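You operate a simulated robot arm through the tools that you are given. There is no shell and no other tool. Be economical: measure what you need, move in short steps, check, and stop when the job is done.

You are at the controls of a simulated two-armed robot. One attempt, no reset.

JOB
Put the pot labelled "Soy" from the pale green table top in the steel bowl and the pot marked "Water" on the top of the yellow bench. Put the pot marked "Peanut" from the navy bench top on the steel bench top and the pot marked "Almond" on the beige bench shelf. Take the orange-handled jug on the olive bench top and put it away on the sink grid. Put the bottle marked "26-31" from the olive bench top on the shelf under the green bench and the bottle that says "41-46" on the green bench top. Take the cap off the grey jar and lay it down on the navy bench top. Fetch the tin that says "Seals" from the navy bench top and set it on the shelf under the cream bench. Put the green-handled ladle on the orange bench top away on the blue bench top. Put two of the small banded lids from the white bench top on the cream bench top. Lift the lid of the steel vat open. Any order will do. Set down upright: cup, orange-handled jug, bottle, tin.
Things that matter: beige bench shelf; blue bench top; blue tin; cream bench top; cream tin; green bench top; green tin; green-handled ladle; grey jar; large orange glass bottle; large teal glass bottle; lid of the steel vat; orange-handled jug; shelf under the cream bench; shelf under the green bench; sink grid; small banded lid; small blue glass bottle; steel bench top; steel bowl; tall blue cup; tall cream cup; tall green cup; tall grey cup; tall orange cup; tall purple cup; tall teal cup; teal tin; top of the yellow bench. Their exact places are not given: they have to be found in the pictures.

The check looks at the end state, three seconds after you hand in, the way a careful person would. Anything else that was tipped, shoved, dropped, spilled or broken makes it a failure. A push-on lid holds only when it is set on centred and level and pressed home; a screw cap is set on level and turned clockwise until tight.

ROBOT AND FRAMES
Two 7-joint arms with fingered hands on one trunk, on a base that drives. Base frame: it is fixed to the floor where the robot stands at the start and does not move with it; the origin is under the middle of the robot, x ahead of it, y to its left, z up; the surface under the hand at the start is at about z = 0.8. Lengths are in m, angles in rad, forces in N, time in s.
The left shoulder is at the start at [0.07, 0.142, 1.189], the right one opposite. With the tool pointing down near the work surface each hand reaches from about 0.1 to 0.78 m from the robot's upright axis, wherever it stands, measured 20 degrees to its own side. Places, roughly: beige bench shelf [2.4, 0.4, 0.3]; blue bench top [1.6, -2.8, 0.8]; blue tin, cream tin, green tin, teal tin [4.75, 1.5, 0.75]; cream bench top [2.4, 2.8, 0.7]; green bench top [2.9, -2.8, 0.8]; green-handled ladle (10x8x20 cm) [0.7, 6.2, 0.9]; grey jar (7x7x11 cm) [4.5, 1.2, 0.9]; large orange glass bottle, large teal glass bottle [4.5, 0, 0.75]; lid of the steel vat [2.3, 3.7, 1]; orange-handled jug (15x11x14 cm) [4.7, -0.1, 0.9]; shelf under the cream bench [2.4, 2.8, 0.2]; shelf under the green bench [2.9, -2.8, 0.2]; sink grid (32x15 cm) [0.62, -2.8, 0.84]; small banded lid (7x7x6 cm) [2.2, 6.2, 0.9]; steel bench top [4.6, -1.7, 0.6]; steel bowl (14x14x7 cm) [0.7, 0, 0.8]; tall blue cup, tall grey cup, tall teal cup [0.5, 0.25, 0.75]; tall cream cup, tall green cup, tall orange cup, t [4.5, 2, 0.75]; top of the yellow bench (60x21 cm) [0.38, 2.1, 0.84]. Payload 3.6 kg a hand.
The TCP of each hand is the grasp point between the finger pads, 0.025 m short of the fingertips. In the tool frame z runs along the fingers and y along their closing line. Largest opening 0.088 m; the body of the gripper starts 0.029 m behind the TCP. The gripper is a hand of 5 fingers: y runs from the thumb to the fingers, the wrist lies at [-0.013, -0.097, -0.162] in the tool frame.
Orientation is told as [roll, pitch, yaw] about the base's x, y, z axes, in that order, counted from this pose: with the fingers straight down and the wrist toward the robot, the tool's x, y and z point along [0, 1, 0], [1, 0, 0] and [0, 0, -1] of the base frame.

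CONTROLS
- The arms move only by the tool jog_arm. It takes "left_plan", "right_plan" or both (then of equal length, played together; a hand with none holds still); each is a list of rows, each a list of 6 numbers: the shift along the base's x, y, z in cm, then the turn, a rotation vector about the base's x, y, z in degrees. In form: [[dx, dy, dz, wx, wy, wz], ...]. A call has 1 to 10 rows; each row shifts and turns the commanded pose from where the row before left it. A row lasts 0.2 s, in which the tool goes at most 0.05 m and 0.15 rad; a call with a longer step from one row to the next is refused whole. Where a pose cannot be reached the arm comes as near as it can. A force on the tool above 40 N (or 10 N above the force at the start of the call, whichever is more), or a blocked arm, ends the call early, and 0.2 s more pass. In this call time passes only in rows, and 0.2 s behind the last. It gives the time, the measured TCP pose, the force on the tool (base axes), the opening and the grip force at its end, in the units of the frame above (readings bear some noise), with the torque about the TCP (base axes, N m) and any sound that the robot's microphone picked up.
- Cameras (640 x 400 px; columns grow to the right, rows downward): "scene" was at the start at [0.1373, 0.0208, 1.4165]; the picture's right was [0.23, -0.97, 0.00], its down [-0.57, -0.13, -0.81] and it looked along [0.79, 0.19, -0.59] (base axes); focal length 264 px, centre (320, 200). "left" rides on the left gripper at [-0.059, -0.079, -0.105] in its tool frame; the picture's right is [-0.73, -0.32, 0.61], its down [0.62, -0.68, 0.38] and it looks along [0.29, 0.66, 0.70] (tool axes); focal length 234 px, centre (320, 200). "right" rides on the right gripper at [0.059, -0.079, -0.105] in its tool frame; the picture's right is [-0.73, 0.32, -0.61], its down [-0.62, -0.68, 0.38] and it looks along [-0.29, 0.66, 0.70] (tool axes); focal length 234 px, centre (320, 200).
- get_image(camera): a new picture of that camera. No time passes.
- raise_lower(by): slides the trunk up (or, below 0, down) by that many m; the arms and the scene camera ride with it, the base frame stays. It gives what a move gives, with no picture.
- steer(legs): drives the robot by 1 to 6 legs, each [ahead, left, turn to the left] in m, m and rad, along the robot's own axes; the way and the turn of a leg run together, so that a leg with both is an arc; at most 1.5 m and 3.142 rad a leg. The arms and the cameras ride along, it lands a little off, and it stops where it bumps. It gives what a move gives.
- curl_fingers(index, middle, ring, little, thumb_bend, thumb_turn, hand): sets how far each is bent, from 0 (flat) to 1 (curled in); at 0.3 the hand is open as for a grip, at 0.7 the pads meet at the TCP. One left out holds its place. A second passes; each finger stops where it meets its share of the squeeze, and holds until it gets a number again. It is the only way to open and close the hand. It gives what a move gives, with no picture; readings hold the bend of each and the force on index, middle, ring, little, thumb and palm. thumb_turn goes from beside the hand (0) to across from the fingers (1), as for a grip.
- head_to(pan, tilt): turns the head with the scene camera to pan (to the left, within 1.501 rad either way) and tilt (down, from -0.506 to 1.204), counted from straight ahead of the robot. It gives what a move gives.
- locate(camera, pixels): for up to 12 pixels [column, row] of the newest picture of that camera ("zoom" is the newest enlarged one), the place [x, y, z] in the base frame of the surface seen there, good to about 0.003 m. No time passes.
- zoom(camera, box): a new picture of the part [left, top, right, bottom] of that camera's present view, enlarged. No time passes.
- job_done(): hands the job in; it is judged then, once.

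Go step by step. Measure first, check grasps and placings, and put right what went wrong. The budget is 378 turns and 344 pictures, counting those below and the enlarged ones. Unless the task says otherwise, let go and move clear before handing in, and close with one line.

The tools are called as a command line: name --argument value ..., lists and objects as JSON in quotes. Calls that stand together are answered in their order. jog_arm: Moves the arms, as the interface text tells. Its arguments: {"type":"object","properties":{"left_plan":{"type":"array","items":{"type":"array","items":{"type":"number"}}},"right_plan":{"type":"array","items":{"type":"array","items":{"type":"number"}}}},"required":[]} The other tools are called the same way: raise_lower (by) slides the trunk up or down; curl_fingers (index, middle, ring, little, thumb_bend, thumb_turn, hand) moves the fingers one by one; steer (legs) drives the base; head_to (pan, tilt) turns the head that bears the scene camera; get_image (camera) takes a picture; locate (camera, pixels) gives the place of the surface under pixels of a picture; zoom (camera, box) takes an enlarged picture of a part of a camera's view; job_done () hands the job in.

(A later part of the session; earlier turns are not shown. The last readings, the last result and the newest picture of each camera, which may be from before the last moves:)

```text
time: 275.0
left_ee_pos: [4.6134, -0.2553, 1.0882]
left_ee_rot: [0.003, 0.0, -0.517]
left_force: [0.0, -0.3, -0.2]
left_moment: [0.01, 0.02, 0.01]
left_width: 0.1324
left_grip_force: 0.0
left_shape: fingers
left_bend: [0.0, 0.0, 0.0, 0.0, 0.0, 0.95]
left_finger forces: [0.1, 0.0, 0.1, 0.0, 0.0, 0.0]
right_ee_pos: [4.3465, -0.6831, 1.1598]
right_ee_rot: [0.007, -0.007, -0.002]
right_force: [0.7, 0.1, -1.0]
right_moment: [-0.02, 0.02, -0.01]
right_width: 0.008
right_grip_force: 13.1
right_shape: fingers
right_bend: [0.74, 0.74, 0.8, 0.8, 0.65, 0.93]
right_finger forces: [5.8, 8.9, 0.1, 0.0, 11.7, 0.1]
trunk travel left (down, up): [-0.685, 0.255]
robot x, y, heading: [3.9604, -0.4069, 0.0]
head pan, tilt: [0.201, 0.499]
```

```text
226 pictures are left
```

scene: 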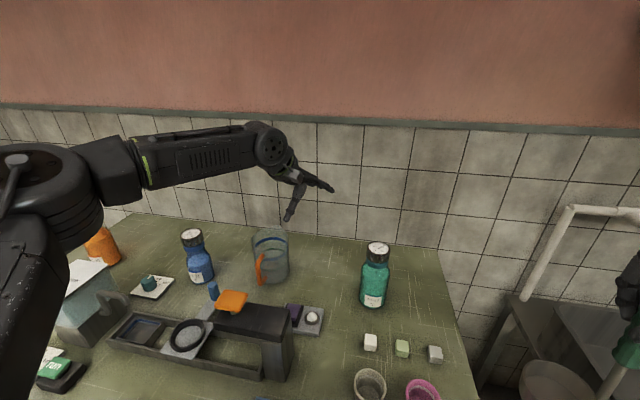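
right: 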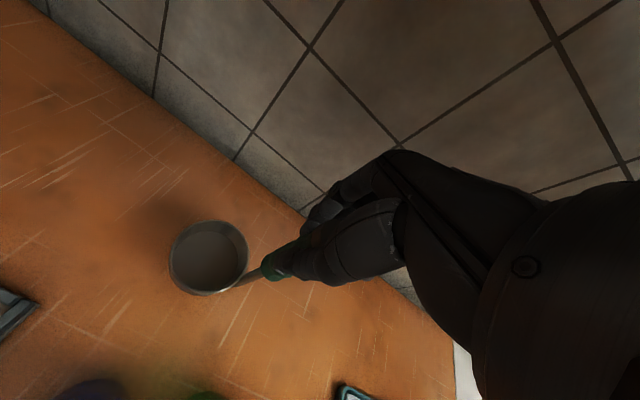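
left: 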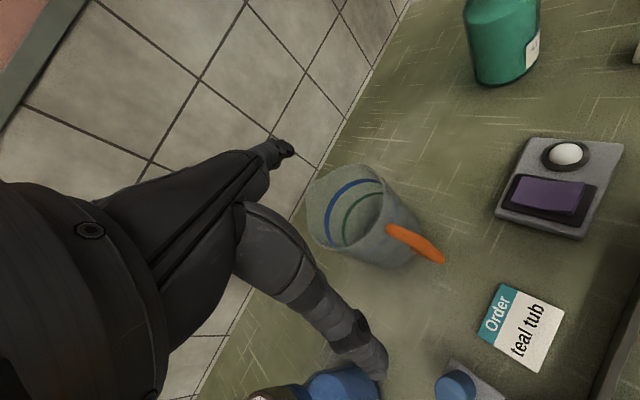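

jog_arm --left_plan '[[1.6, 4.1, 0, 0, 0, 0], [1.7, 4.1, 0, 0, 0, 0], [1.7, 4.2, 0, 0, 0, 0], [0, 0, -4, 0, 0, 0], [0, 0, -4, 0, 0, 0], [0, 0, 0, 0, 0, 0]]'

get_image --camera "left"

zoom --camera "scene" --box '[180, 130, 380, 310]'

```text
time: 276.4
left_ee_pos: [4.6455, -0.1277, 1.0103]
left_ee_rot: [0.004, -0.003, -0.515]
left_force: [0.5, -0.4, 0.0]
left_moment: [0.02, -0.02, 0.01]
left_width: 0.1324
left_grip_force: 0.0
left_shape: fingers
left_bend: [0.0, 0.0, 0.0, 0.0, 0.0, 0.95]
left_finger forces: [0.1, 0.0, 0.0, 0.0, 0.0, 0.0]
left hand out of reach, approached as far as the arm can: row 3, 5
right_ee_pos: [4.3475, -0.6845, 1.1589]
right_ee_rot: [0.007, -0.006, -0.002]
right_force: [0.5, 0.3, -1.7]
right_moment: [-0.03, -0.01, 0.03]
right_width: 0.0078
right_grip_force: 13.6
right_shape: fingers
right_bend: [0.74, 0.74, 0.8, 0.8, 0.65, 0.93]
right_finger forces: [5.7, 8.7, 0.1, 0.0, 11.7, 0.1]
trunk travel left (down, up): [-0.685, 0.255]
robot x, y, heading: [3.9627, -0.4079, -0.003]
head pan, tilt: [0.201, 0.499]
```

```text
225 pictures are left
```

left: 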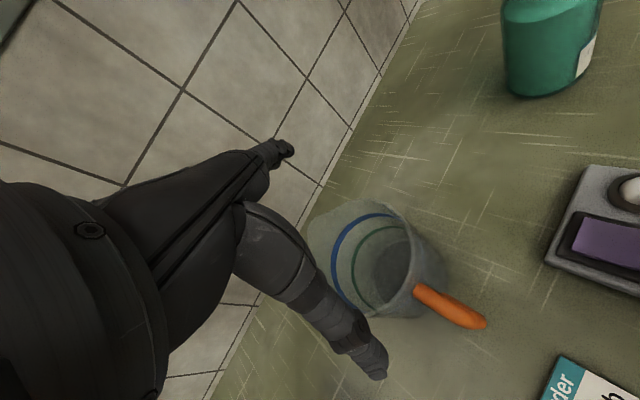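

```text
2.22 times, centred on (280, 220) of scene
```

zoom: 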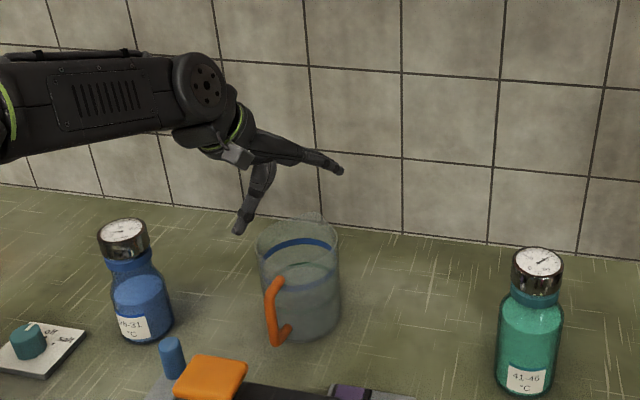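

Lower trunk helps reach, as before; I raise both hands, lower the trunk 0.1, then approach again.

jog_arm --left_plan '[[0, 0, 4, 0, 0, 0], [0, 0, 4, 0, 0, 0], [0, 0, 2, 0, 0, 0]]' --right_plan '[[0, 0, 4, 0, 0, 0], [0, 0, 4, 0, 0, 0], [0, 0, 0, 0, 0, 0]]'

raise_lower --by -0.1

jog_arm --left_plan '[[0.9, -0.2, 0, 0, 0, 0], [0.9, -0.2, 0, 0, 0, 0], [0, 0, -2, 0, 0, 0], [0, 0, -1, 0, 0, 0], [0, 0, 0, 0, 0, 0]]'

get_image --camera "left"

zoom --camera "scene" --box '[180, 130, 380, 310]'

```text
time: 277.2
left_ee_pos: [4.6471, -0.1302, 1.1097]
left_ee_rot: [0.002, 0.001, -0.518]
left_force: [0.1, -0.7, 1.2]
left_moment: [0.02, 0.02, -0.02]
left_width: 0.1324
left_grip_force: 0.0
left_shape: fingers
left_bend: [0.0, 0.0, 0.0, 0.0, 0.0, 0.95]
left_finger forces: [0.1, 0.0, 0.1, 0.0, 0.0, 0.0]
right_ee_pos: [4.3656, -0.6757, 1.2315]
right_ee_rot: [0.009, -0.006, 0.0]
right_force: [0.7, 0.8, -1.0]
right_moment: [-0.05, -0.04, 0.06]
right_width: 0.0064
right_grip_force: 12.9
right_shape: fingers
right_bend: [0.74, 0.74, 0.8, 0.8, 0.65, 0.93]
right_finger forces: [5.0, 8.1, 0.0, 0.0, 11.3, 0.0]
right hand out of reach, approached as far as the arm can: row 1, 2
trunk travel left (down, up): [-0.685, 0.255]
robot x, y, heading: [3.9598, -0.4064, -0.0]
head pan, tilt: [0.201, 0.499]
```

```text
time: 278.5
left_ee_pos: [4.6463, -0.1296, 1.0096]
left_ee_rot: [0.0, 0.001, -0.516]
left_force: [0.6, 0.2, -1.3]
left_moment: [0.04, 0.01, -0.01]
left_width: 0.1326
left_grip_force: 0.0
left_shape: fingers
left_bend: [0.0, 0.0, 0.0, 0.0, 0.0, 0.95]
left_finger forces: [0.0, 0.1, 0.1, 0.0, 0.1, 0.1]
right_ee_pos: [4.3649, -0.6733, 1.1318]
right_ee_rot: [0.006, -0.005, -0.001]
right_force: [0.7, -0.7, -1.4]
right_moment: [0.05, -0.02, 0.0]
right_width: 0.0068
right_grip_force: 12.2
right_shape: fingers
right_bend: [0.74, 0.74, 0.8, 0.8, 0.65, 0.93]
right_finger forces: [4.9, 8.0, 0.0, 0.0, 11.4, 0.1]
trunk travel left (down, up): [-0.585, 0.355]
robot x, y, heading: [3.9616, -0.4068, -0.001]
head pan, tilt: [0.201, 0.499]
```

```text
time: 279.7
left_ee_pos: [4.6534, -0.1323, 0.9784]
left_ee_rot: [0.001, 0.0, -0.517]
left_force: [0.7, -1.8, -0.6]
left_moment: [-0.01, 0.01, -0.01]
left_width: 0.1326
left_grip_force: 0.1
left_shape: fingers
left_bend: [0.0, 0.0, 0.0, 0.0, 0.0, 0.95]
left_finger forces: [0.0, 0.0, 0.0, 0.0, 0.0, 0.0]
left hand out of reach, approached as far as the arm can: row 1, 2
right_ee_pos: [4.3647, -0.6731, 1.1313]
right_ee_rot: [0.008, -0.006, -0.001]
right_force: [0.3, -0.8, -1.5]
right_moment: [0.05, -0.03, -0.01]
right_width: 0.0068
right_grip_force: 11.9
right_shape: fingers
right_bend: [0.74, 0.74, 0.8, 0.8, 0.65, 0.93]
right_finger forces: [5.0, 8.0, 0.0, 0.0, 11.3, 0.0]
trunk travel left (down, up): [-0.585, 0.355]
robot x, y, heading: [3.9549, -0.4048, -0.0]
head pan, tilt: [0.201, 0.499]
```

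```text
223 pictures are left
```

left: 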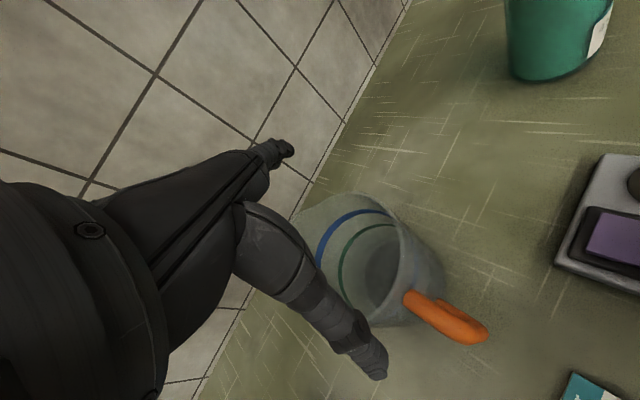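

```text
2.22 times, centred on (280, 220) of scene
```

zoom: 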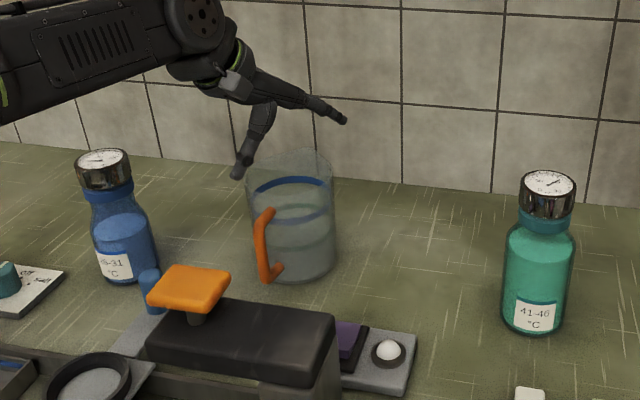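

Almost centred (1 cm short in x). I creep the base 1.5 cm forward, then descend to the rim.

steer --legs '[[0.018, 0, 0]]'

jog_arm --left_plan '[[0, 0, -2, 0, 0, 0], [0, 0, -1.5, 0, 0, 0], [0, 0, -1.2, 0, 0, 0], [0, 0, 0, 0, 0, 0]]'

get_image --camera "left"

zoom --camera "scene" --box '[180, 130, 380, 310]'

```text
time: 280.5
left_ee_pos: [4.67, -0.1342, 0.9804]
left_ee_rot: [0.002, -0.002, -0.516]
left_force: [-0.2, -0.4, -0.4]
left_moment: [0.0, 0.0, -0.03]
left_width: 0.1324
left_grip_force: 0.0
left_shape: fingers
left_bend: [0.0, 0.0, 0.0, 0.0, 0.0, 0.95]
left_finger forces: [0.1, 0.0, 0.0, 0.0, 0.0, 0.0]
right_ee_pos: [4.3804, -0.6735, 1.1327]
right_ee_rot: [0.008, -0.007, -0.001]
right_force: [-0.3, -0.3, -2.0]
right_moment: [-0.03, -0.02, 0.03]
right_width: 0.0065
right_grip_force: 12.8
right_shape: fingers
right_bend: [0.74, 0.74, 0.8, 0.8, 0.65, 0.93]
right_finger forces: [5.1, 7.9, 0.1, 0.1, 11.4, 0.0]
trunk travel left (down, up): [-0.585, 0.355]
robot x, y, heading: [3.976, -0.4109, 0.002]
head pan, tilt: [0.201, 0.499]
```

```text
time: 281.5
left_ee_pos: [4.6678, -0.1332, 0.9318]
left_ee_rot: [0.002, -0.001, -0.518]
left_force: [-1.5, 0.5, 5.3]
left_moment: [0.12, 0.25, 0.0]
left_width: 0.1334
left_grip_force: 1.9
left_shape: fingers
left_bend: [0.0, 0.0, 0.0, 0.0, 0.0, 0.95]
left_finger forces: [0.0, 0.0, 0.0, 0.0, 4.0, 0.0]
right_ee_pos: [4.3814, -0.6739, 1.1321]
right_ee_rot: [0.006, -0.008, -0.001]
right_force: [-0.5, -1.0, -1.5]
right_moment: [-0.03, 0.0, 0.03]
right_width: 0.0069
right_grip_force: 12.4
right_shape: fingers
right_bend: [0.74, 0.74, 0.8, 0.8, 0.65, 0.93]
right_finger forces: [5.0, 8.0, 0.0, 0.1, 11.5, 0.1]
trunk travel left (down, up): [-0.585, 0.355]
robot x, y, heading: [3.9778, -0.4073, -0.002]
head pan, tilt: [0.201, 0.499]
```

```text
221 pictures are left
```

left: 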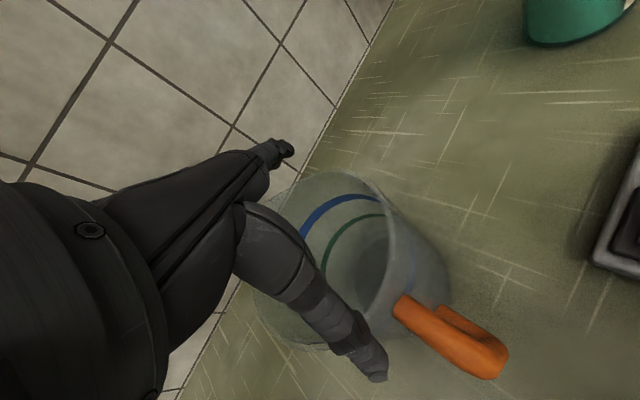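

```text
2.22 times, centred on (280, 220) of scene
```

zoom: 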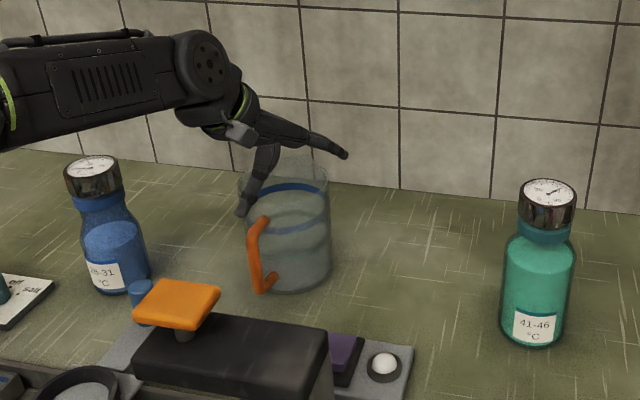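

Thumb touches outside near the rim (4 N). I curl the fingers in gradually to see how they meet the far wall.

curl_fingers --hand "left" --index 0.15 --middle 0.15 --ring 0.15 --little 0.15

get_image --camera "left"

zoom --camera "scene" --box '[230, 170, 350, 270]'

```text
time: 282.5
left_ee_pos: [4.6668, -0.1341, 0.9312]
left_ee_rot: [0.004, -0.003, -0.516]
left_force: [-0.6, 2.0, 3.3]
left_moment: [0.11, 0.18, -0.02]
left_width: 0.1188
left_grip_force: 1.7
left_shape: fingers
left_bend: [0.15, 0.15, 0.15, 0.15, 0.0, 0.95]
left_finger forces: [0.1, 0.1, 0.0, 0.0, 3.5, 0.0]
right_ee_pos: [4.3814, -0.673, 1.1325]
right_ee_rot: [0.006, -0.007, -0.002]
right_force: [-1.0, -1.0, -2.0]
right_moment: [-0.04, -0.03, 0.0]
right_width: 0.0065
right_grip_force: 11.9
right_shape: fingers
right_bend: [0.74, 0.74, 0.8, 0.8, 0.65, 0.93]
right_finger forces: [4.9, 8.0, 0.1, 0.0, 11.3, 0.0]
trunk travel left (down, up): [-0.585, 0.355]
robot x, y, heading: [3.9766, -0.4102, -0.002]
head pan, tilt: [0.201, 0.499]
```

```text
219 pictures are left
```

left: 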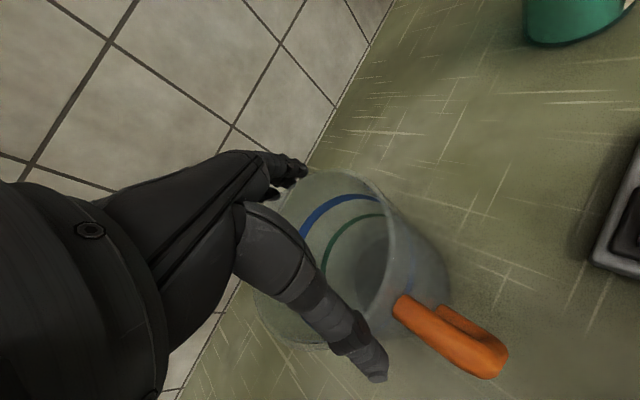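

```text
4.00 times, centred on (290, 220) of scene
```

zoom: 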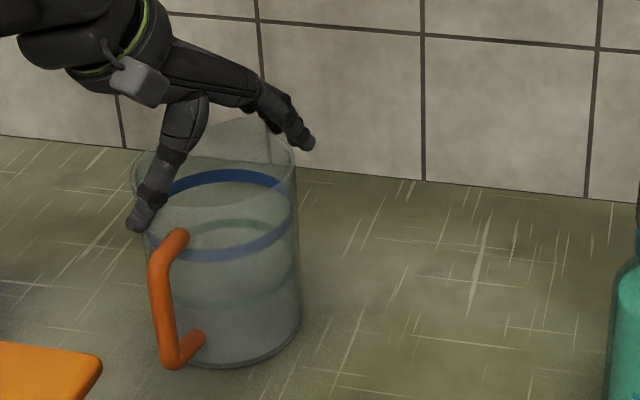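

Fingers pass outside the far wall, thumb outside the near-left wall. I shift 0.8 cm toward the thumb and lower 1.2 cm, then close.

jog_arm --left_plan '[[-0.7, 0.4, 0, 0, 0, 0], [0, 0, -0.7, 0, 0, 0], [0, 0, -0.6, 0, 0, 0], [0, 0, 0, 0, 0, 0]]'

curl_fingers --hand "left" --index 0.6 --middle 0.6 --ring 0.6 --little 0.6 --thumb_bend 0.6

zoom --camera "scene" --box '[230, 170, 350, 270]'

get_image --camera "left"

```text
time: 283.5
left_ee_pos: [4.6631, -0.1299, 0.922]
left_ee_rot: [0.005, -0.005, -0.517]
left_force: [-0.6, 1.6, 18.7]
left_moment: [-0.05, 0.23, 0.03]
left_width: 0.1227
left_grip_force: 8.0
left_shape: fingers
left_bend: [0.12, 0.15, 0.15, 0.15, 0.0, 0.95]
left_finger forces: [6.0, 0.0, 0.0, 0.1, 10.0, 0.0]
right_ee_pos: [4.3787, -0.6752, 1.1335]
right_ee_rot: [0.01, -0.008, 0.0]
right_force: [1.2, 0.5, -1.8]
right_moment: [-0.03, 0.01, 0.01]
right_width: 0.0066
right_grip_force: 12.3
right_shape: fingers
right_bend: [0.74, 0.74, 0.8, 0.8, 0.65, 0.93]
right_finger forces: [5.0, 8.0, 0.1, 0.0, 11.3, 0.1]
trunk travel left (down, up): [-0.585, 0.355]
robot x, y, heading: [3.9789, -0.4139, -0.001]
head pan, tilt: [0.201, 0.499]
```

```text
time: 284.5
left_ee_pos: [4.6619, -0.1299, 0.9229]
left_ee_rot: [0.007, -0.005, -0.515]
left_force: [7.0, 2.8, 33.8]
left_moment: [-0.15, -0.52, -0.14]
left_width: 0.1206
left_grip_force: 37.8
left_shape: fingers
left_bend: [0.16, 0.27, 0.29, 0.54, 0.0, 0.89]
left_finger forces: [11.5, 8.1, 11.2, 10.4, 33.8, 0.0]
right_ee_pos: [4.3782, -0.6754, 1.1334]
right_ee_rot: [0.01, -0.008, -0.001]
right_force: [-0.5, -0.1, -1.8]
right_moment: [0.0, 0.0, 0.0]
right_width: 0.0067
right_grip_force: 12.2
right_shape: fingers
right_bend: [0.74, 0.74, 0.8, 0.8, 0.65, 0.93]
right_finger forces: [5.0, 7.9, 0.0, 0.1, 11.2, 0.0]
trunk travel left (down, up): [-0.585, 0.355]
robot x, y, heading: [3.9739, -0.4096, -0.002]
head pan, tilt: [0.201, 0.499]
```

```text
4.00 times, centred on (290, 220) of scene
```

zoom: 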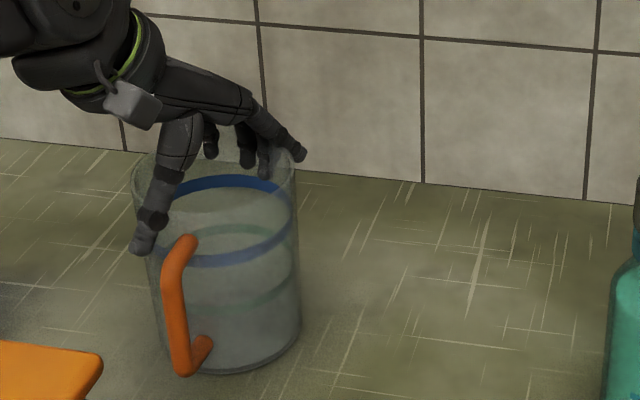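

```text
216 pictures are left
```

left: 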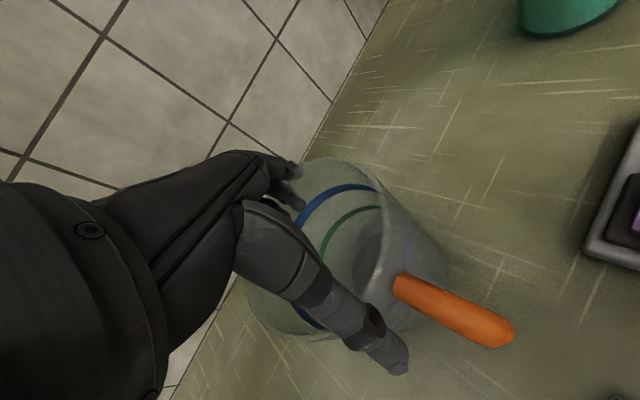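

Grip is 38 N though somewhat high on the rim. I test with a small lift.

jog_arm --left_plan '[[0, 0, 0.8, 0, 0, 0], [0, 0, 0.8, 0, 0, 0], [0, 0, 0, 0, 0, 0]]'

zoom --camera "scene" --box '[230, 150, 370, 270]'

```text
time: 285.3
left_ee_pos: [4.6627, -0.1295, 0.9337]
left_ee_rot: [0.001, 0.001, -0.517]
left_force: [-0.2, -0.4, -1.9]
left_moment: [0.03, -0.01, 0.02]
left_width: 0.118
left_grip_force: 28.8
left_shape: fingers
left_bend: [0.18, 0.34, 0.32, 0.54, 0.0, 0.88]
left_finger forces: [6.0, 7.5, 8.9, 7.8, 27.4, 0.1]
right_ee_pos: [4.3826, -0.6741, 1.1328]
right_ee_rot: [0.008, -0.003, -0.002]
right_force: [-0.1, 0.5, -1.5]
right_moment: [-0.02, 0.02, 0.02]
right_width: 0.0065
right_grip_force: 12.1
right_shape: fingers
right_bend: [0.74, 0.74, 0.8, 0.8, 0.65, 0.93]
right_finger forces: [5.0, 8.0, 0.0, 0.0, 11.2, 0.1]
trunk travel left (down, up): [-0.585, 0.355]
robot x, y, heading: [3.979, -0.4083, -0.002]
head pan, tilt: [0.201, 0.499]
```

```text
3.33 times, centred on (300, 210) of scene
```

zoom: 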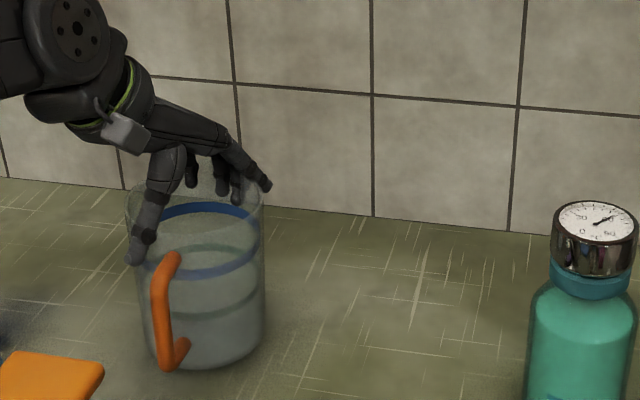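

jog_arm --left_plan '[[0, 0, 1.5, 0, 0, 0], [0, 0, 2, 0, 0, 0], [0, 0, 0, 0, 0, 0]]'

zoom --camera "scene" --box '[230, 150, 370, 270]'

```text
time: 286.1
left_ee_pos: [4.6652, -0.1289, 0.9697]
left_ee_rot: [0.002, 0.002, -0.516]
left_force: [0.5, -0.3, -2.1]
left_moment: [0.03, -0.01, -0.03]
left_width: 0.1181
left_grip_force: 28.5
left_shape: fingers
left_bend: [0.18, 0.34, 0.32, 0.54, 0.0, 0.88]
left_finger forces: [5.6, 7.3, 8.9, 7.8, 27.1, 0.0]
right_ee_pos: [4.3845, -0.673, 1.1317]
right_ee_rot: [0.008, -0.005, -0.001]
right_force: [0.5, -0.4, -1.8]
right_moment: [-0.05, -0.05, 0.01]
right_width: 0.0068
right_grip_force: 12.1
right_shape: fingers
right_bend: [0.74, 0.74, 0.8, 0.8, 0.65, 0.93]
right_finger forces: [5.0, 8.0, 0.0, 0.0, 11.2, 0.0]
trunk travel left (down, up): [-0.585, 0.355]
robot x, y, heading: [3.9815, -0.4134, -0.001]
head pan, tilt: [0.201, 0.499]
```

```text
3.33 times, centred on (300, 210) of scene
```

zoom: 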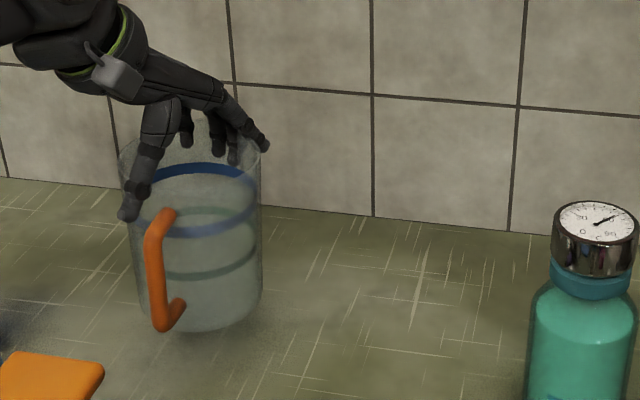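

Jug is up and steady. I raise the trunk 0.22 so everything clears the machine, then back out.

raise_lower --by 0.22

steer --legs '[[-0.75, 0, 0]]'

head_to --pan -1.2 --tilt 0.35

get_image --camera "scene"

```text
time: 288.4
left_ee_pos: [4.6651, -0.1289, 1.1894]
left_ee_rot: [0.002, 0.001, -0.516]
left_force: [0.6, 0.9, -1.0]
left_moment: [0.02, -0.04, -0.01]
left_width: 0.1178
left_grip_force: 28.3
left_shape: fingers
left_bend: [0.18, 0.34, 0.32, 0.54, 0.0, 0.88]
left_finger forces: [5.7, 7.3, 8.8, 7.9, 27.0, 0.0]
right_ee_pos: [4.382, -0.674, 1.3504]
right_ee_rot: [0.007, -0.005, -0.002]
right_force: [0.0, 0.3, -1.1]
right_moment: [-0.02, -0.02, 0.0]
right_width: 0.0065
right_grip_force: 12.2
right_shape: fingers
right_bend: [0.74, 0.74, 0.8, 0.8, 0.65, 0.93]
right_finger forces: [5.0, 7.9, 0.1, 0.0, 11.2, 0.0]
trunk travel left (down, up): [-0.805, 0.135]
robot x, y, heading: [3.976, -0.4084, 0.002]
head pan, tilt: [0.201, 0.499]
```

```text
time: 292.5
left_ee_pos: [3.9179, -0.1297, 1.1886]
left_ee_rot: [0.001, 0.003, -0.525]
left_force: [-0.6, 1.0, -1.4]
left_moment: [0.02, -0.03, 0.0]
left_width: 0.1178
left_grip_force: 28.4
left_shape: fingers
left_bend: [0.18, 0.34, 0.32, 0.54, 0.0, 0.88]
left_finger forces: [5.7, 7.3, 8.8, 7.8, 26.9, 0.0]
right_ee_pos: [3.6307, -0.6726, 1.3517]
right_ee_rot: [0.005, -0.004, -0.009]
right_force: [0.0, -0.1, -1.2]
right_moment: [0.0, -0.02, -0.01]
right_width: 0.0065
right_grip_force: 12.6
right_shape: fingers
right_bend: [0.74, 0.74, 0.8, 0.8, 0.65, 0.93]
right_finger forces: [5.1, 8.0, 0.0, 0.1, 11.3, 0.0]
trunk travel left (down, up): [-0.805, 0.135]
robot x, y, heading: [3.2265, -0.4089, -0.005]
head pan, tilt: [0.201, 0.499]
```

```text
time: 294.0
left_ee_pos: [3.9162, -0.1316, 1.1896]
left_ee_rot: [0.001, 0.0, -0.525]
left_force: [0.6, 0.0, -1.0]
left_moment: [0.03, 0.0, 0.05]
left_width: 0.1178
left_grip_force: 28.0
left_shape: fingers
left_bend: [0.18, 0.34, 0.32, 0.54, 0.0, 0.88]
left_finger forces: [5.7, 7.3, 8.8, 7.8, 26.7, 0.1]
right_ee_pos: [3.6302, -0.6735, 1.3523]
right_ee_rot: [0.006, -0.005, -0.009]
right_force: [0.1, 0.5, -1.6]
right_moment: [-0.01, -0.01, -0.01]
right_width: 0.0062
right_grip_force: 12.5
right_shape: fingers
right_bend: [0.74, 0.74, 0.8, 0.8, 0.65, 0.93]
right_finger forces: [4.9, 7.9, 0.0, 0.1, 11.3, 0.1]
trunk travel left (down, up): [-0.805, 0.135]
robot x, y, heading: [3.2301, -0.4064, -0.005]
head pan, tilt: [-1.201, 0.351]
```

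```text
213 pictures are left
```

scene: 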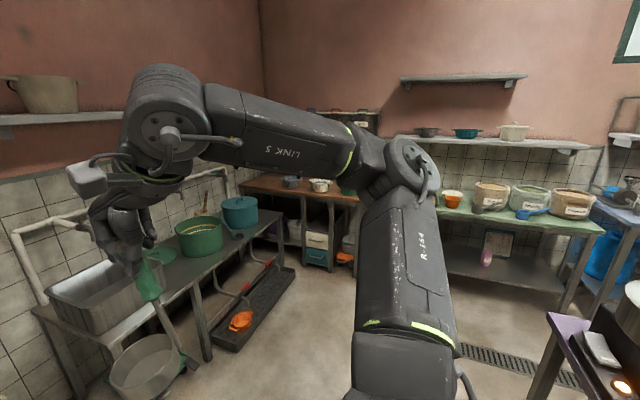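

locate --camera "scene" --pixels '[[555, 320], [570, 395], [480, 215], [570, 235], [600, 210], [470, 345], [540, 370], [310, 270], [500, 195], [250, 345], [565, 295], [635, 170]]'

```text
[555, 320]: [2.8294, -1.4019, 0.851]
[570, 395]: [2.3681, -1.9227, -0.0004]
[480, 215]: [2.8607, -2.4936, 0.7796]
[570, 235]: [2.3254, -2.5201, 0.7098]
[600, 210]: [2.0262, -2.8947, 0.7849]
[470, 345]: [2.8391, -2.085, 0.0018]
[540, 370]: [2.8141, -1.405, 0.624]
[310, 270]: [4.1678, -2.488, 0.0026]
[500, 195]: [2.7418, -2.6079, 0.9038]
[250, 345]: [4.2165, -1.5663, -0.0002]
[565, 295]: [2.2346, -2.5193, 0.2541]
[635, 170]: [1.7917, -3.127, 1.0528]
```

I tuck the jug hand in, turn to face south, and go down to the corridor before the south benches.

jog_arm --left_plan '[[-4.5, 0, 0, 0, 0, 0], [-4.5, 0, 0, 0, 0, 0], [-4.5, 0, 0, 0, 0, 0], [-4.5, 0, 0, 0, 0, 0], [-3, 0, 0, 0, 0, 0]]'

steer --legs '[[0.2, 0, 0], [0, 0, -1.566], [1.4, 0, 0]]'

head_to --pan -0.7 --tilt 0.4

get_image --camera "scene"

```text
time: 295.2
left_ee_pos: [3.7028, -0.1337, 1.1905]
left_ee_rot: [0.004, -0.001, -0.525]
left_force: [0.3, 0.6, -0.5]
left_moment: [0.0, -0.01, -0.03]
left_width: 0.1173
left_grip_force: 27.4
left_shape: fingers
left_bend: [0.18, 0.34, 0.32, 0.54, 0.0, 0.88]
left_finger forces: [5.2, 7.2, 8.6, 7.5, 26.0, 0.0]
right_ee_pos: [3.6288, -0.673, 1.3524]
right_ee_rot: [0.006, -0.007, -0.008]
right_force: [0.3, 0.9, -0.9]
right_moment: [-0.03, -0.01, 0.0]
right_width: 0.0061
right_grip_force: 12.4
right_shape: fingers
right_bend: [0.74, 0.74, 0.8, 0.8, 0.65, 0.93]
right_finger forces: [5.1, 8.0, 0.0, 0.0, 11.3, 0.0]
trunk travel left (down, up): [-0.805, 0.135]
robot x, y, heading: [3.227, -0.4062, -0.007]
head pan, tilt: [-1.201, 0.351]
```

```text
time: 307.3
left_ee_pos: [3.7021, -2.2902, 1.191]
left_ee_rot: [0.001, -0.001, -2.088]
left_force: [-0.2, 0.3, -1.1]
left_moment: [-0.03, 0.01, -0.02]
left_width: 0.1173
left_grip_force: 26.6
left_shape: fingers
left_bend: [0.19, 0.34, 0.32, 0.54, 0.0, 0.88]
left_finger forces: [5.0, 6.9, 8.3, 7.4, 25.0, 0.0]
right_ee_pos: [3.1611, -2.2213, 1.3516]
right_ee_rot: [0.007, -0.009, -1.572]
right_force: [0.4, -0.6, -1.5]
right_moment: [-0.01, 0.04, 0.01]
right_width: 0.0061
right_grip_force: 11.7
right_shape: fingers
right_bend: [0.74, 0.74, 0.8, 0.8, 0.65, 0.93]
right_finger forces: [4.7, 8.3, 0.1, 0.0, 11.1, 0.1]
trunk travel left (down, up): [-0.805, 0.135]
robot x, y, heading: [3.4261, -1.8151, -1.571]
head pan, tilt: [-1.201, 0.351]
```

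```text
time: 308.2
left_ee_pos: [3.7023, -2.2913, 1.1903]
left_ee_rot: [0.001, 0.0, -2.088]
left_force: [-0.3, -0.1, -1.2]
left_moment: [-0.01, -0.01, -0.02]
left_width: 0.1173
left_grip_force: 26.6
left_shape: fingers
left_bend: [0.19, 0.34, 0.32, 0.54, 0.0, 0.88]
left_finger forces: [5.0, 7.0, 8.3, 7.5, 25.0, 0.0]
right_ee_pos: [3.1603, -2.2214, 1.3504]
right_ee_rot: [0.006, -0.007, -1.571]
right_force: [0.0, 0.4, -1.5]
right_moment: [-0.04, 0.03, -0.01]
right_width: 0.0062
right_grip_force: 11.8
right_shape: fingers
right_bend: [0.74, 0.74, 0.8, 0.8, 0.65, 0.93]
right_finger forces: [4.8, 8.4, 0.0, 0.0, 11.1, 0.1]
trunk travel left (down, up): [-0.805, 0.135]
robot x, y, heading: [3.4275, -1.8148, -1.569]
head pan, tilt: [-0.7, 0.4]
```

```text
212 pictures are left
```

scene: 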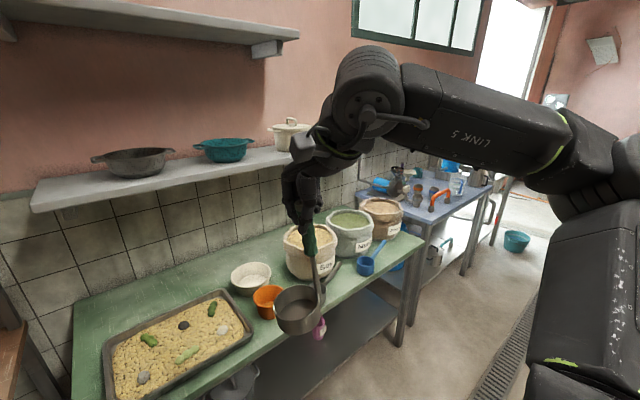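

steer --legs '[[0, -1.5, 0], [0, -0.15, 0]]'

head_to --pan -0.35 --tilt 0.5

get_image --camera "scene"

```text
time: 316.6
left_ee_pos: [2.0521, -2.2956, 1.1899]
left_ee_rot: [0.0, -0.001, -2.079]
left_force: [0.8, 0.4, -1.5]
left_moment: [0.02, -0.01, 0.0]
left_width: 0.1169
left_grip_force: 26.2
left_shape: fingers
left_bend: [0.19, 0.34, 0.32, 0.54, 0.0, 0.88]
left_finger forces: [4.8, 7.1, 8.3, 7.4, 24.8, 0.0]
right_ee_pos: [1.5111, -2.2318, 1.3524]
right_ee_rot: [0.006, -0.007, -1.562]
right_force: [1.0, -0.4, -2.0]
right_moment: [-0.01, 0.04, 0.04]
right_width: 0.006
right_grip_force: 12.4
right_shape: fingers
right_bend: [0.74, 0.74, 0.8, 0.8, 0.66, 0.93]
right_finger forces: [4.7, 8.5, 0.0, 0.0, 11.0, 0.0]
trunk travel left (down, up): [-0.805, 0.135]
robot x, y, heading: [1.7707, -1.8259, -1.563]
head pan, tilt: [-0.7, 0.4]
```

```text
time: 317.4
left_ee_pos: [2.0502, -2.2967, 1.1904]
left_ee_rot: [0.004, 0.0, -2.079]
left_force: [-0.6, -0.3, -1.6]
left_moment: [0.0, 0.01, 0.03]
left_width: 0.1171
left_grip_force: 26.2
left_shape: fingers
left_bend: [0.19, 0.34, 0.32, 0.54, 0.0, 0.88]
left_finger forces: [5.0, 7.1, 8.3, 7.4, 24.8, 0.0]
right_ee_pos: [1.508, -2.2305, 1.3523]
right_ee_rot: [0.006, -0.007, -1.563]
right_force: [-0.4, -0.5, -2.6]
right_moment: [-0.01, 0.0, 0.02]
right_width: 0.0057
right_grip_force: 11.7
right_shape: fingers
right_bend: [0.74, 0.74, 0.8, 0.8, 0.66, 0.93]
right_finger forces: [4.7, 8.4, 0.1, 0.0, 11.1, 0.1]
trunk travel left (down, up): [-0.805, 0.135]
robot x, y, heading: [1.7682, -1.818, -1.559]
head pan, tilt: [-0.351, 0.499]
```

```text
211 pictures are left
```

scene: 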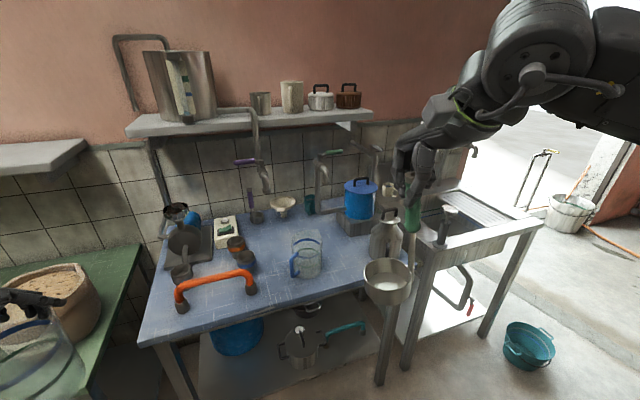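

locate --camera "scene" --pixels '[[265, 300], [340, 285], [220, 310], [150, 330], [280, 255], [305, 262], [215, 290], [385, 235], [265, 285], [330, 230], [170, 320], [385, 275]]'

zoom --camera "scene" --box '[130, 170, 450, 350]'

```text
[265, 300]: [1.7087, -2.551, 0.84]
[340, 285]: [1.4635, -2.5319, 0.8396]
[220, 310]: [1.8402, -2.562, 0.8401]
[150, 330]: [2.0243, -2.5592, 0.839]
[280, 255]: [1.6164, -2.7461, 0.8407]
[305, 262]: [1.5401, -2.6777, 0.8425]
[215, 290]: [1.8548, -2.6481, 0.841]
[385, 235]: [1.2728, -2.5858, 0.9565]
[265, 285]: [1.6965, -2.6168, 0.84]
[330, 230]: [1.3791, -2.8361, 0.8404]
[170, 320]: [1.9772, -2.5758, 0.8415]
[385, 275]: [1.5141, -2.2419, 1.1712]
```

```text
2.00 times, centred on (290, 260) of scene
```

zoom: 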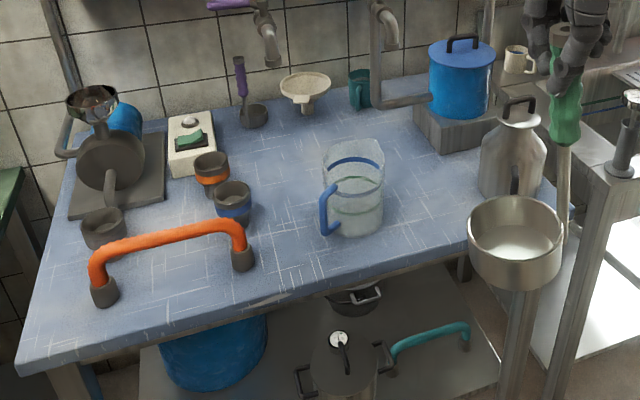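

Ladle spot: handle at (1.605, −2.575) with bowl toward +x, a clear patch at the bench front. I raise the jug a bit and drive closer.

jog_arm --left_plan '[[0, 0, 4, 0, 0, 0], [0, 0, 2, 0, 0, 0]]'

steer --legs '[[0.27, 0.1, -0.01]]'

get_image --camera "scene"

get_image --camera "right"

```text
time: 318.1
left_ee_pos: [2.0496, -2.2966, 1.2497]
left_ee_rot: [0.002, 0.001, -2.081]
left_force: [0.2, -1.5, -1.5]
left_moment: [-0.01, 0.01, 0.0]
left_width: 0.117
left_grip_force: 25.6
left_shape: fingers
left_bend: [0.19, 0.35, 0.32, 0.54, 0.0, 0.88]
left_finger forces: [4.8, 7.0, 8.2, 7.4, 24.2, 0.0]
right_ee_pos: [1.5073, -2.2292, 1.3517]
right_ee_rot: [0.008, -0.007, -1.561]
right_force: [0.1, -0.1, -2.7]
right_moment: [-0.02, 0.04, 0.04]
right_width: 0.006
right_grip_force: 12.1
right_shape: fingers
right_bend: [0.74, 0.74, 0.8, 0.8, 0.66, 0.93]
right_finger forces: [4.8, 8.5, 0.0, 0.0, 11.2, 0.0]
trunk travel left (down, up): [-0.805, 0.135]
robot x, y, heading: [1.7676, -1.8211, -1.558]
head pan, tilt: [-0.351, 0.499]
```

```text
time: 320.0
left_ee_pos: [2.1434, -2.5628, 1.2504]
left_ee_rot: [0.003, 0.0, -2.09]
left_force: [-0.8, 0.4, -0.1]
left_moment: [-0.02, -0.02, 0.05]
left_width: 0.117
left_grip_force: 25.8
left_shape: fingers
left_bend: [0.19, 0.35, 0.32, 0.54, 0.0, 0.88]
left_finger forces: [4.7, 6.9, 8.2, 7.2, 24.3, 0.1]
right_ee_pos: [1.6028, -2.4907, 1.3527]
right_ee_rot: [0.007, -0.007, -1.571]
right_force: [-0.5, 0.5, -0.9]
right_moment: [-0.05, 0.01, 0.01]
right_width: 0.006
right_grip_force: 11.9
right_shape: fingers
right_bend: [0.74, 0.74, 0.8, 0.8, 0.66, 0.93]
right_finger forces: [4.7, 8.4, 0.0, 0.0, 11.1, 0.1]
trunk travel left (down, up): [-0.805, 0.135]
robot x, y, heading: [1.8717, -2.0868, -1.574]
head pan, tilt: [-0.351, 0.499]
```

```text
209 pictures are left
```

scene: 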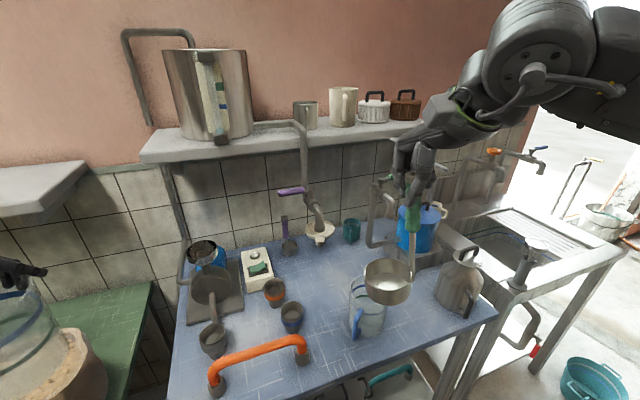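

```text
208 pictures are left
```

right: 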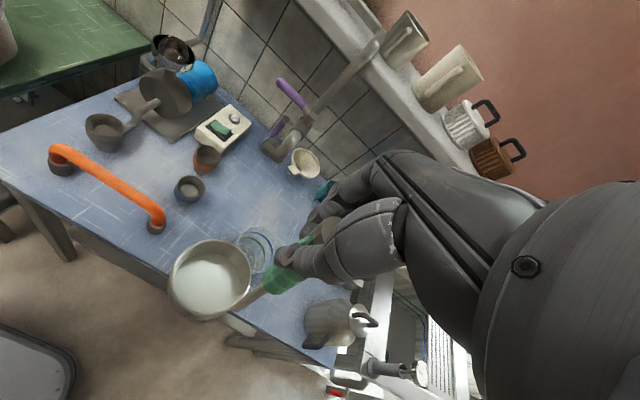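

jog_arm --right_plan '[[0, -4, 0, 0, 0, 0], [0, -4.4, 0, 0, 0, 0], [0, 0, -4.5, 0, 0, 0], [0, 0, -4.5, 0, 0, 0], [0, 0, -4.5, 0, 0, 0], [0, 0, -4.5, 0, 0, 0], [0, 0, -4.5, 0, 0, 0], [0, 0, -4.5, 0, 0, 0], [0, 0, 0, 0, 0, 0]]'

get_image --camera "scene"

get_image --camera "right"

```text
time: 322.0
left_ee_pos: [2.1443, -2.5644, 1.2494]
left_ee_rot: [0.001, -0.001, -2.089]
left_force: [-0.4, -0.4, -1.7]
left_moment: [-0.04, 0.0, 0.0]
left_width: 0.1168
left_grip_force: 24.8
left_shape: fingers
left_bend: [0.19, 0.35, 0.32, 0.54, 0.0, 0.88]
left_finger forces: [4.6, 7.0, 8.2, 7.1, 24.1, 0.1]
right_ee_pos: [1.5995, -2.5766, 1.082]
right_ee_rot: [0.008, -0.007, -1.575]
right_force: [-1.0, 0.7, -2.0]
right_moment: [-0.1, 0.07, -0.02]
right_width: 0.0
right_grip_force: 9.6
right_shape: fingers
right_bend: [0.75, 0.74, 0.8, 0.8, 0.71, 0.93]
right_finger forces: [2.8, 7.7, 0.0, 0.0, 10.5, 0.0]
trunk travel left (down, up): [-0.805, 0.135]
robot x, y, heading: [1.866, -2.0867, -1.571]
head pan, tilt: [-0.351, 0.499]
```

```text
207 pictures are left
```

scene: 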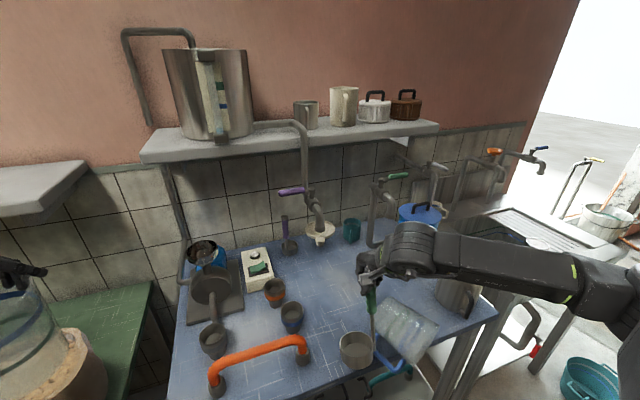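

```text
206 pictures are left
```

right: 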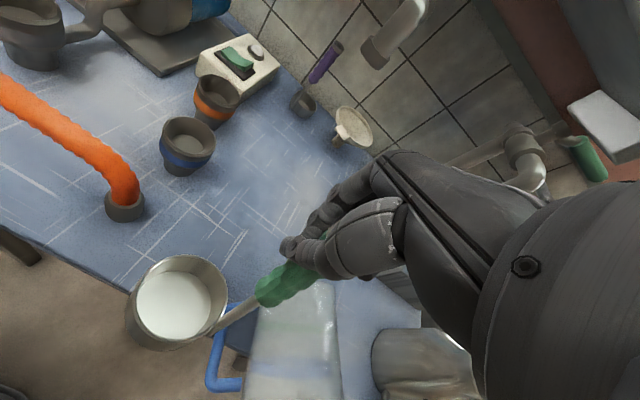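

The blue-handled glass jug looks tilted: the ladle has met it (I misjudged glass). I look closely before moving anything.

zoom --camera "scene" --box '[320, 240, 480, 400]'

zoom --camera "right" --box '[120, 220, 440, 400]'

```text
2.50 times, centred on (400, 320) of scene
```

zoom: 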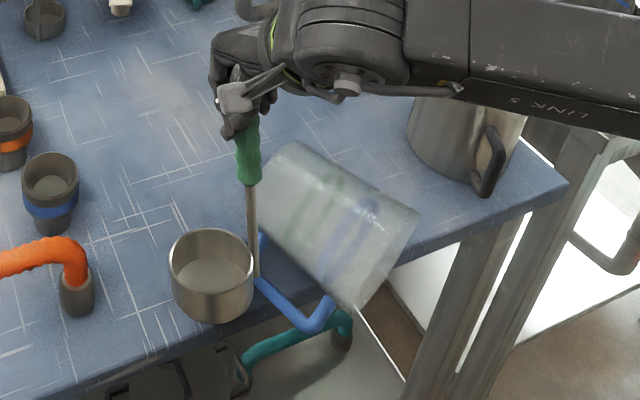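

```text
2.00 times, centred on (280, 310) of right
```

zoom: 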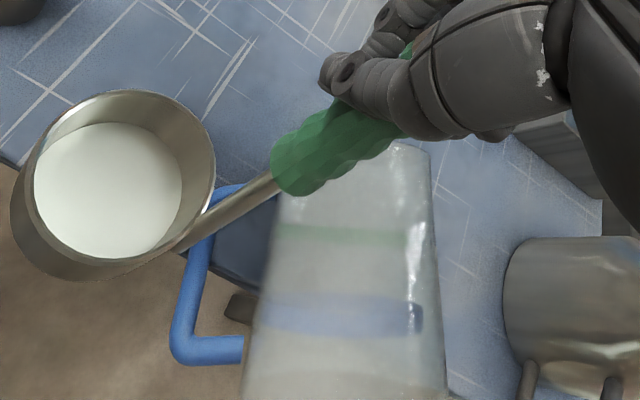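

locate --camera "scene" --pixels '[[440, 310], [455, 330], [470, 345], [445, 355], [425, 355], [432, 300], [480, 330], [460, 358], [425, 340], [405, 352], [500, 320], [400, 375]]'

get_image --camera "scene"

```text
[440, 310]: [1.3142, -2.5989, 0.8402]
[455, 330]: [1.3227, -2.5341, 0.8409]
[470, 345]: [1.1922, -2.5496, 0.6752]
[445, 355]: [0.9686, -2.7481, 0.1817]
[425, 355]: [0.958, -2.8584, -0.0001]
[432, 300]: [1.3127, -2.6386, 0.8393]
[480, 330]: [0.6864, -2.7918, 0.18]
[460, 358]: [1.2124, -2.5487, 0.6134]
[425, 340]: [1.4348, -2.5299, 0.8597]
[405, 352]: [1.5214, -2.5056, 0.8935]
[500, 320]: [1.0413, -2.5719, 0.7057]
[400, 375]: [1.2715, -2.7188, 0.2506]
```

```text
203 pictures are left
```

scene: 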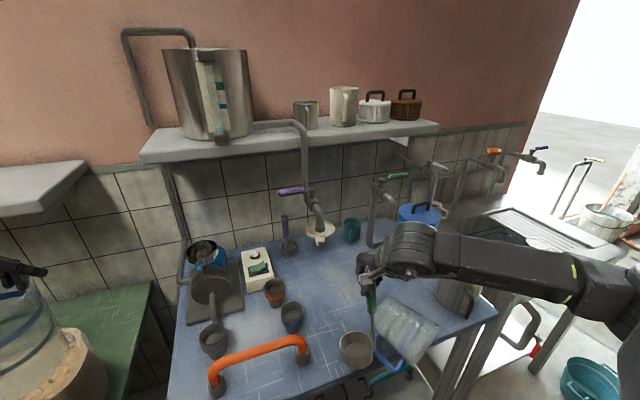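

locate --camera "scene" --pixels '[[388, 305], [400, 315], [410, 325], [425, 330], [435, 322], [415, 350], [400, 362], [392, 360], [378, 350], [384, 330], [405, 300], [420, 312]]'

zoom --camera "scene" --box '[350, 280, 450, 380]'

```text
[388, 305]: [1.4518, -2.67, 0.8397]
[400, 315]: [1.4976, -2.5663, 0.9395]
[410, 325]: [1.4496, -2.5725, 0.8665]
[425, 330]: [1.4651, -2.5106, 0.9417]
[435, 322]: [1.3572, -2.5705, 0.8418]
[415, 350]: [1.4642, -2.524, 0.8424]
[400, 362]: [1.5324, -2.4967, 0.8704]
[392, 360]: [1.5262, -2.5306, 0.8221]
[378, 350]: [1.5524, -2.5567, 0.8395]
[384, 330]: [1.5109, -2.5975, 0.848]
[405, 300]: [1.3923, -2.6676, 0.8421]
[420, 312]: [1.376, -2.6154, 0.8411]
```

```text
4.00 times, centred on (400, 330) of scene
```

zoom: 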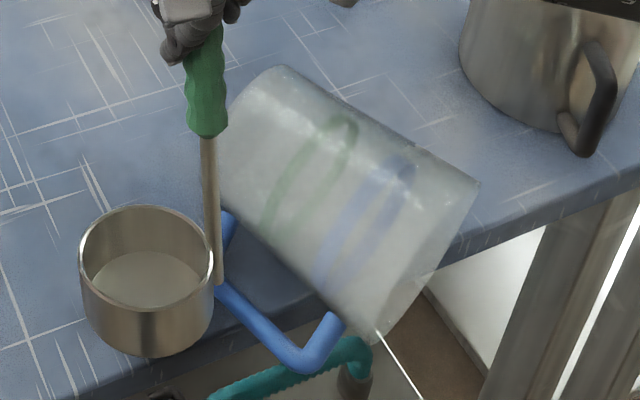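

The jug now lies on its side on the bench, rim at the front edge, at rest. I'll finish the ladle elsewhere, then stand the jug up again. First find a safe spot for the ladle.

locate --camera "scene" --pixels '[[330, 290], [350, 275], [320, 320], [345, 255], [292, 320], [302, 340], [275, 295], [288, 248], [318, 240], [350, 235], [330, 345], [240, 310]]'

```text
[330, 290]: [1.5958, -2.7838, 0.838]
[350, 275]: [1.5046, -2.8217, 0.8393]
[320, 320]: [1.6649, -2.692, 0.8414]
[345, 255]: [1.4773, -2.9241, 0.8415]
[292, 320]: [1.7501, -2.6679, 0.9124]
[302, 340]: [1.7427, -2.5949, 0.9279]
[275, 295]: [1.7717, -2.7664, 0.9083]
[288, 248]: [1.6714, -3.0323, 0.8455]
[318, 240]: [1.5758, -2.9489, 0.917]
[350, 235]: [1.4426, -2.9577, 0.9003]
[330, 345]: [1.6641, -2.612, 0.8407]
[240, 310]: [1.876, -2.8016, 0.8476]
```

I lift the ladle straight up away from the jug.

jog_arm --right_plan '[[0, 0, 1, 0, 0, 0], [0, 0, 2, 0, 0, 0], [0, 0, 3, 0, 0, 0], [0, 0, 4, 0, 0, 0], [0, 0, 4, 0, 0, 0], [0, 0, 0, 0, 0, 0]]'

get_image --camera "scene"

```text
time: 323.4
left_ee_pos: [2.1437, -2.5653, 1.2497]
left_ee_rot: [0.002, -0.002, -2.09]
left_force: [0.2, -0.5, -0.8]
left_moment: [0.0, -0.01, 0.03]
left_width: 0.1169
left_grip_force: 25.5
left_shape: fingers
left_bend: [0.19, 0.35, 0.32, 0.54, 0.0, 0.88]
left_finger forces: [4.6, 6.8, 8.2, 7.2, 23.8, 0.1]
right_ee_pos: [1.6019, -2.5781, 1.2201]
right_ee_rot: [0.008, -0.005, -1.572]
right_force: [-0.7, -0.8, -1.2]
right_moment: [-0.05, 0.04, -0.01]
right_width: 0.0
right_grip_force: 10.4
right_shape: fingers
right_bend: [0.75, 0.74, 0.8, 0.8, 0.71, 0.93]
right_finger forces: [2.7, 7.0, 1.7, 0.0, 9.5, 0.1]
trunk travel left (down, up): [-0.805, 0.135]
robot x, y, heading: [1.8649, -2.0862, -1.57]
head pan, tilt: [-0.351, 0.499]
```

```text
201 pictures are left
```

scene: 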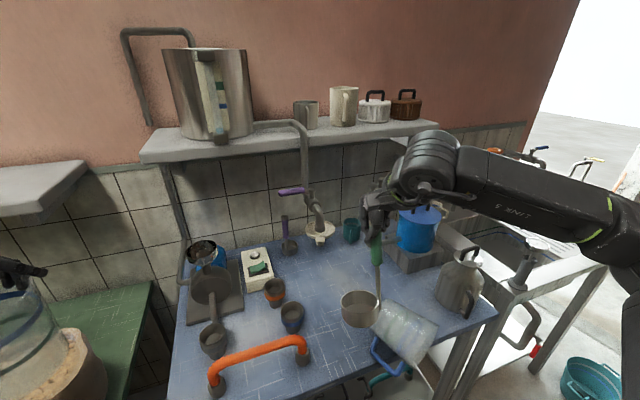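

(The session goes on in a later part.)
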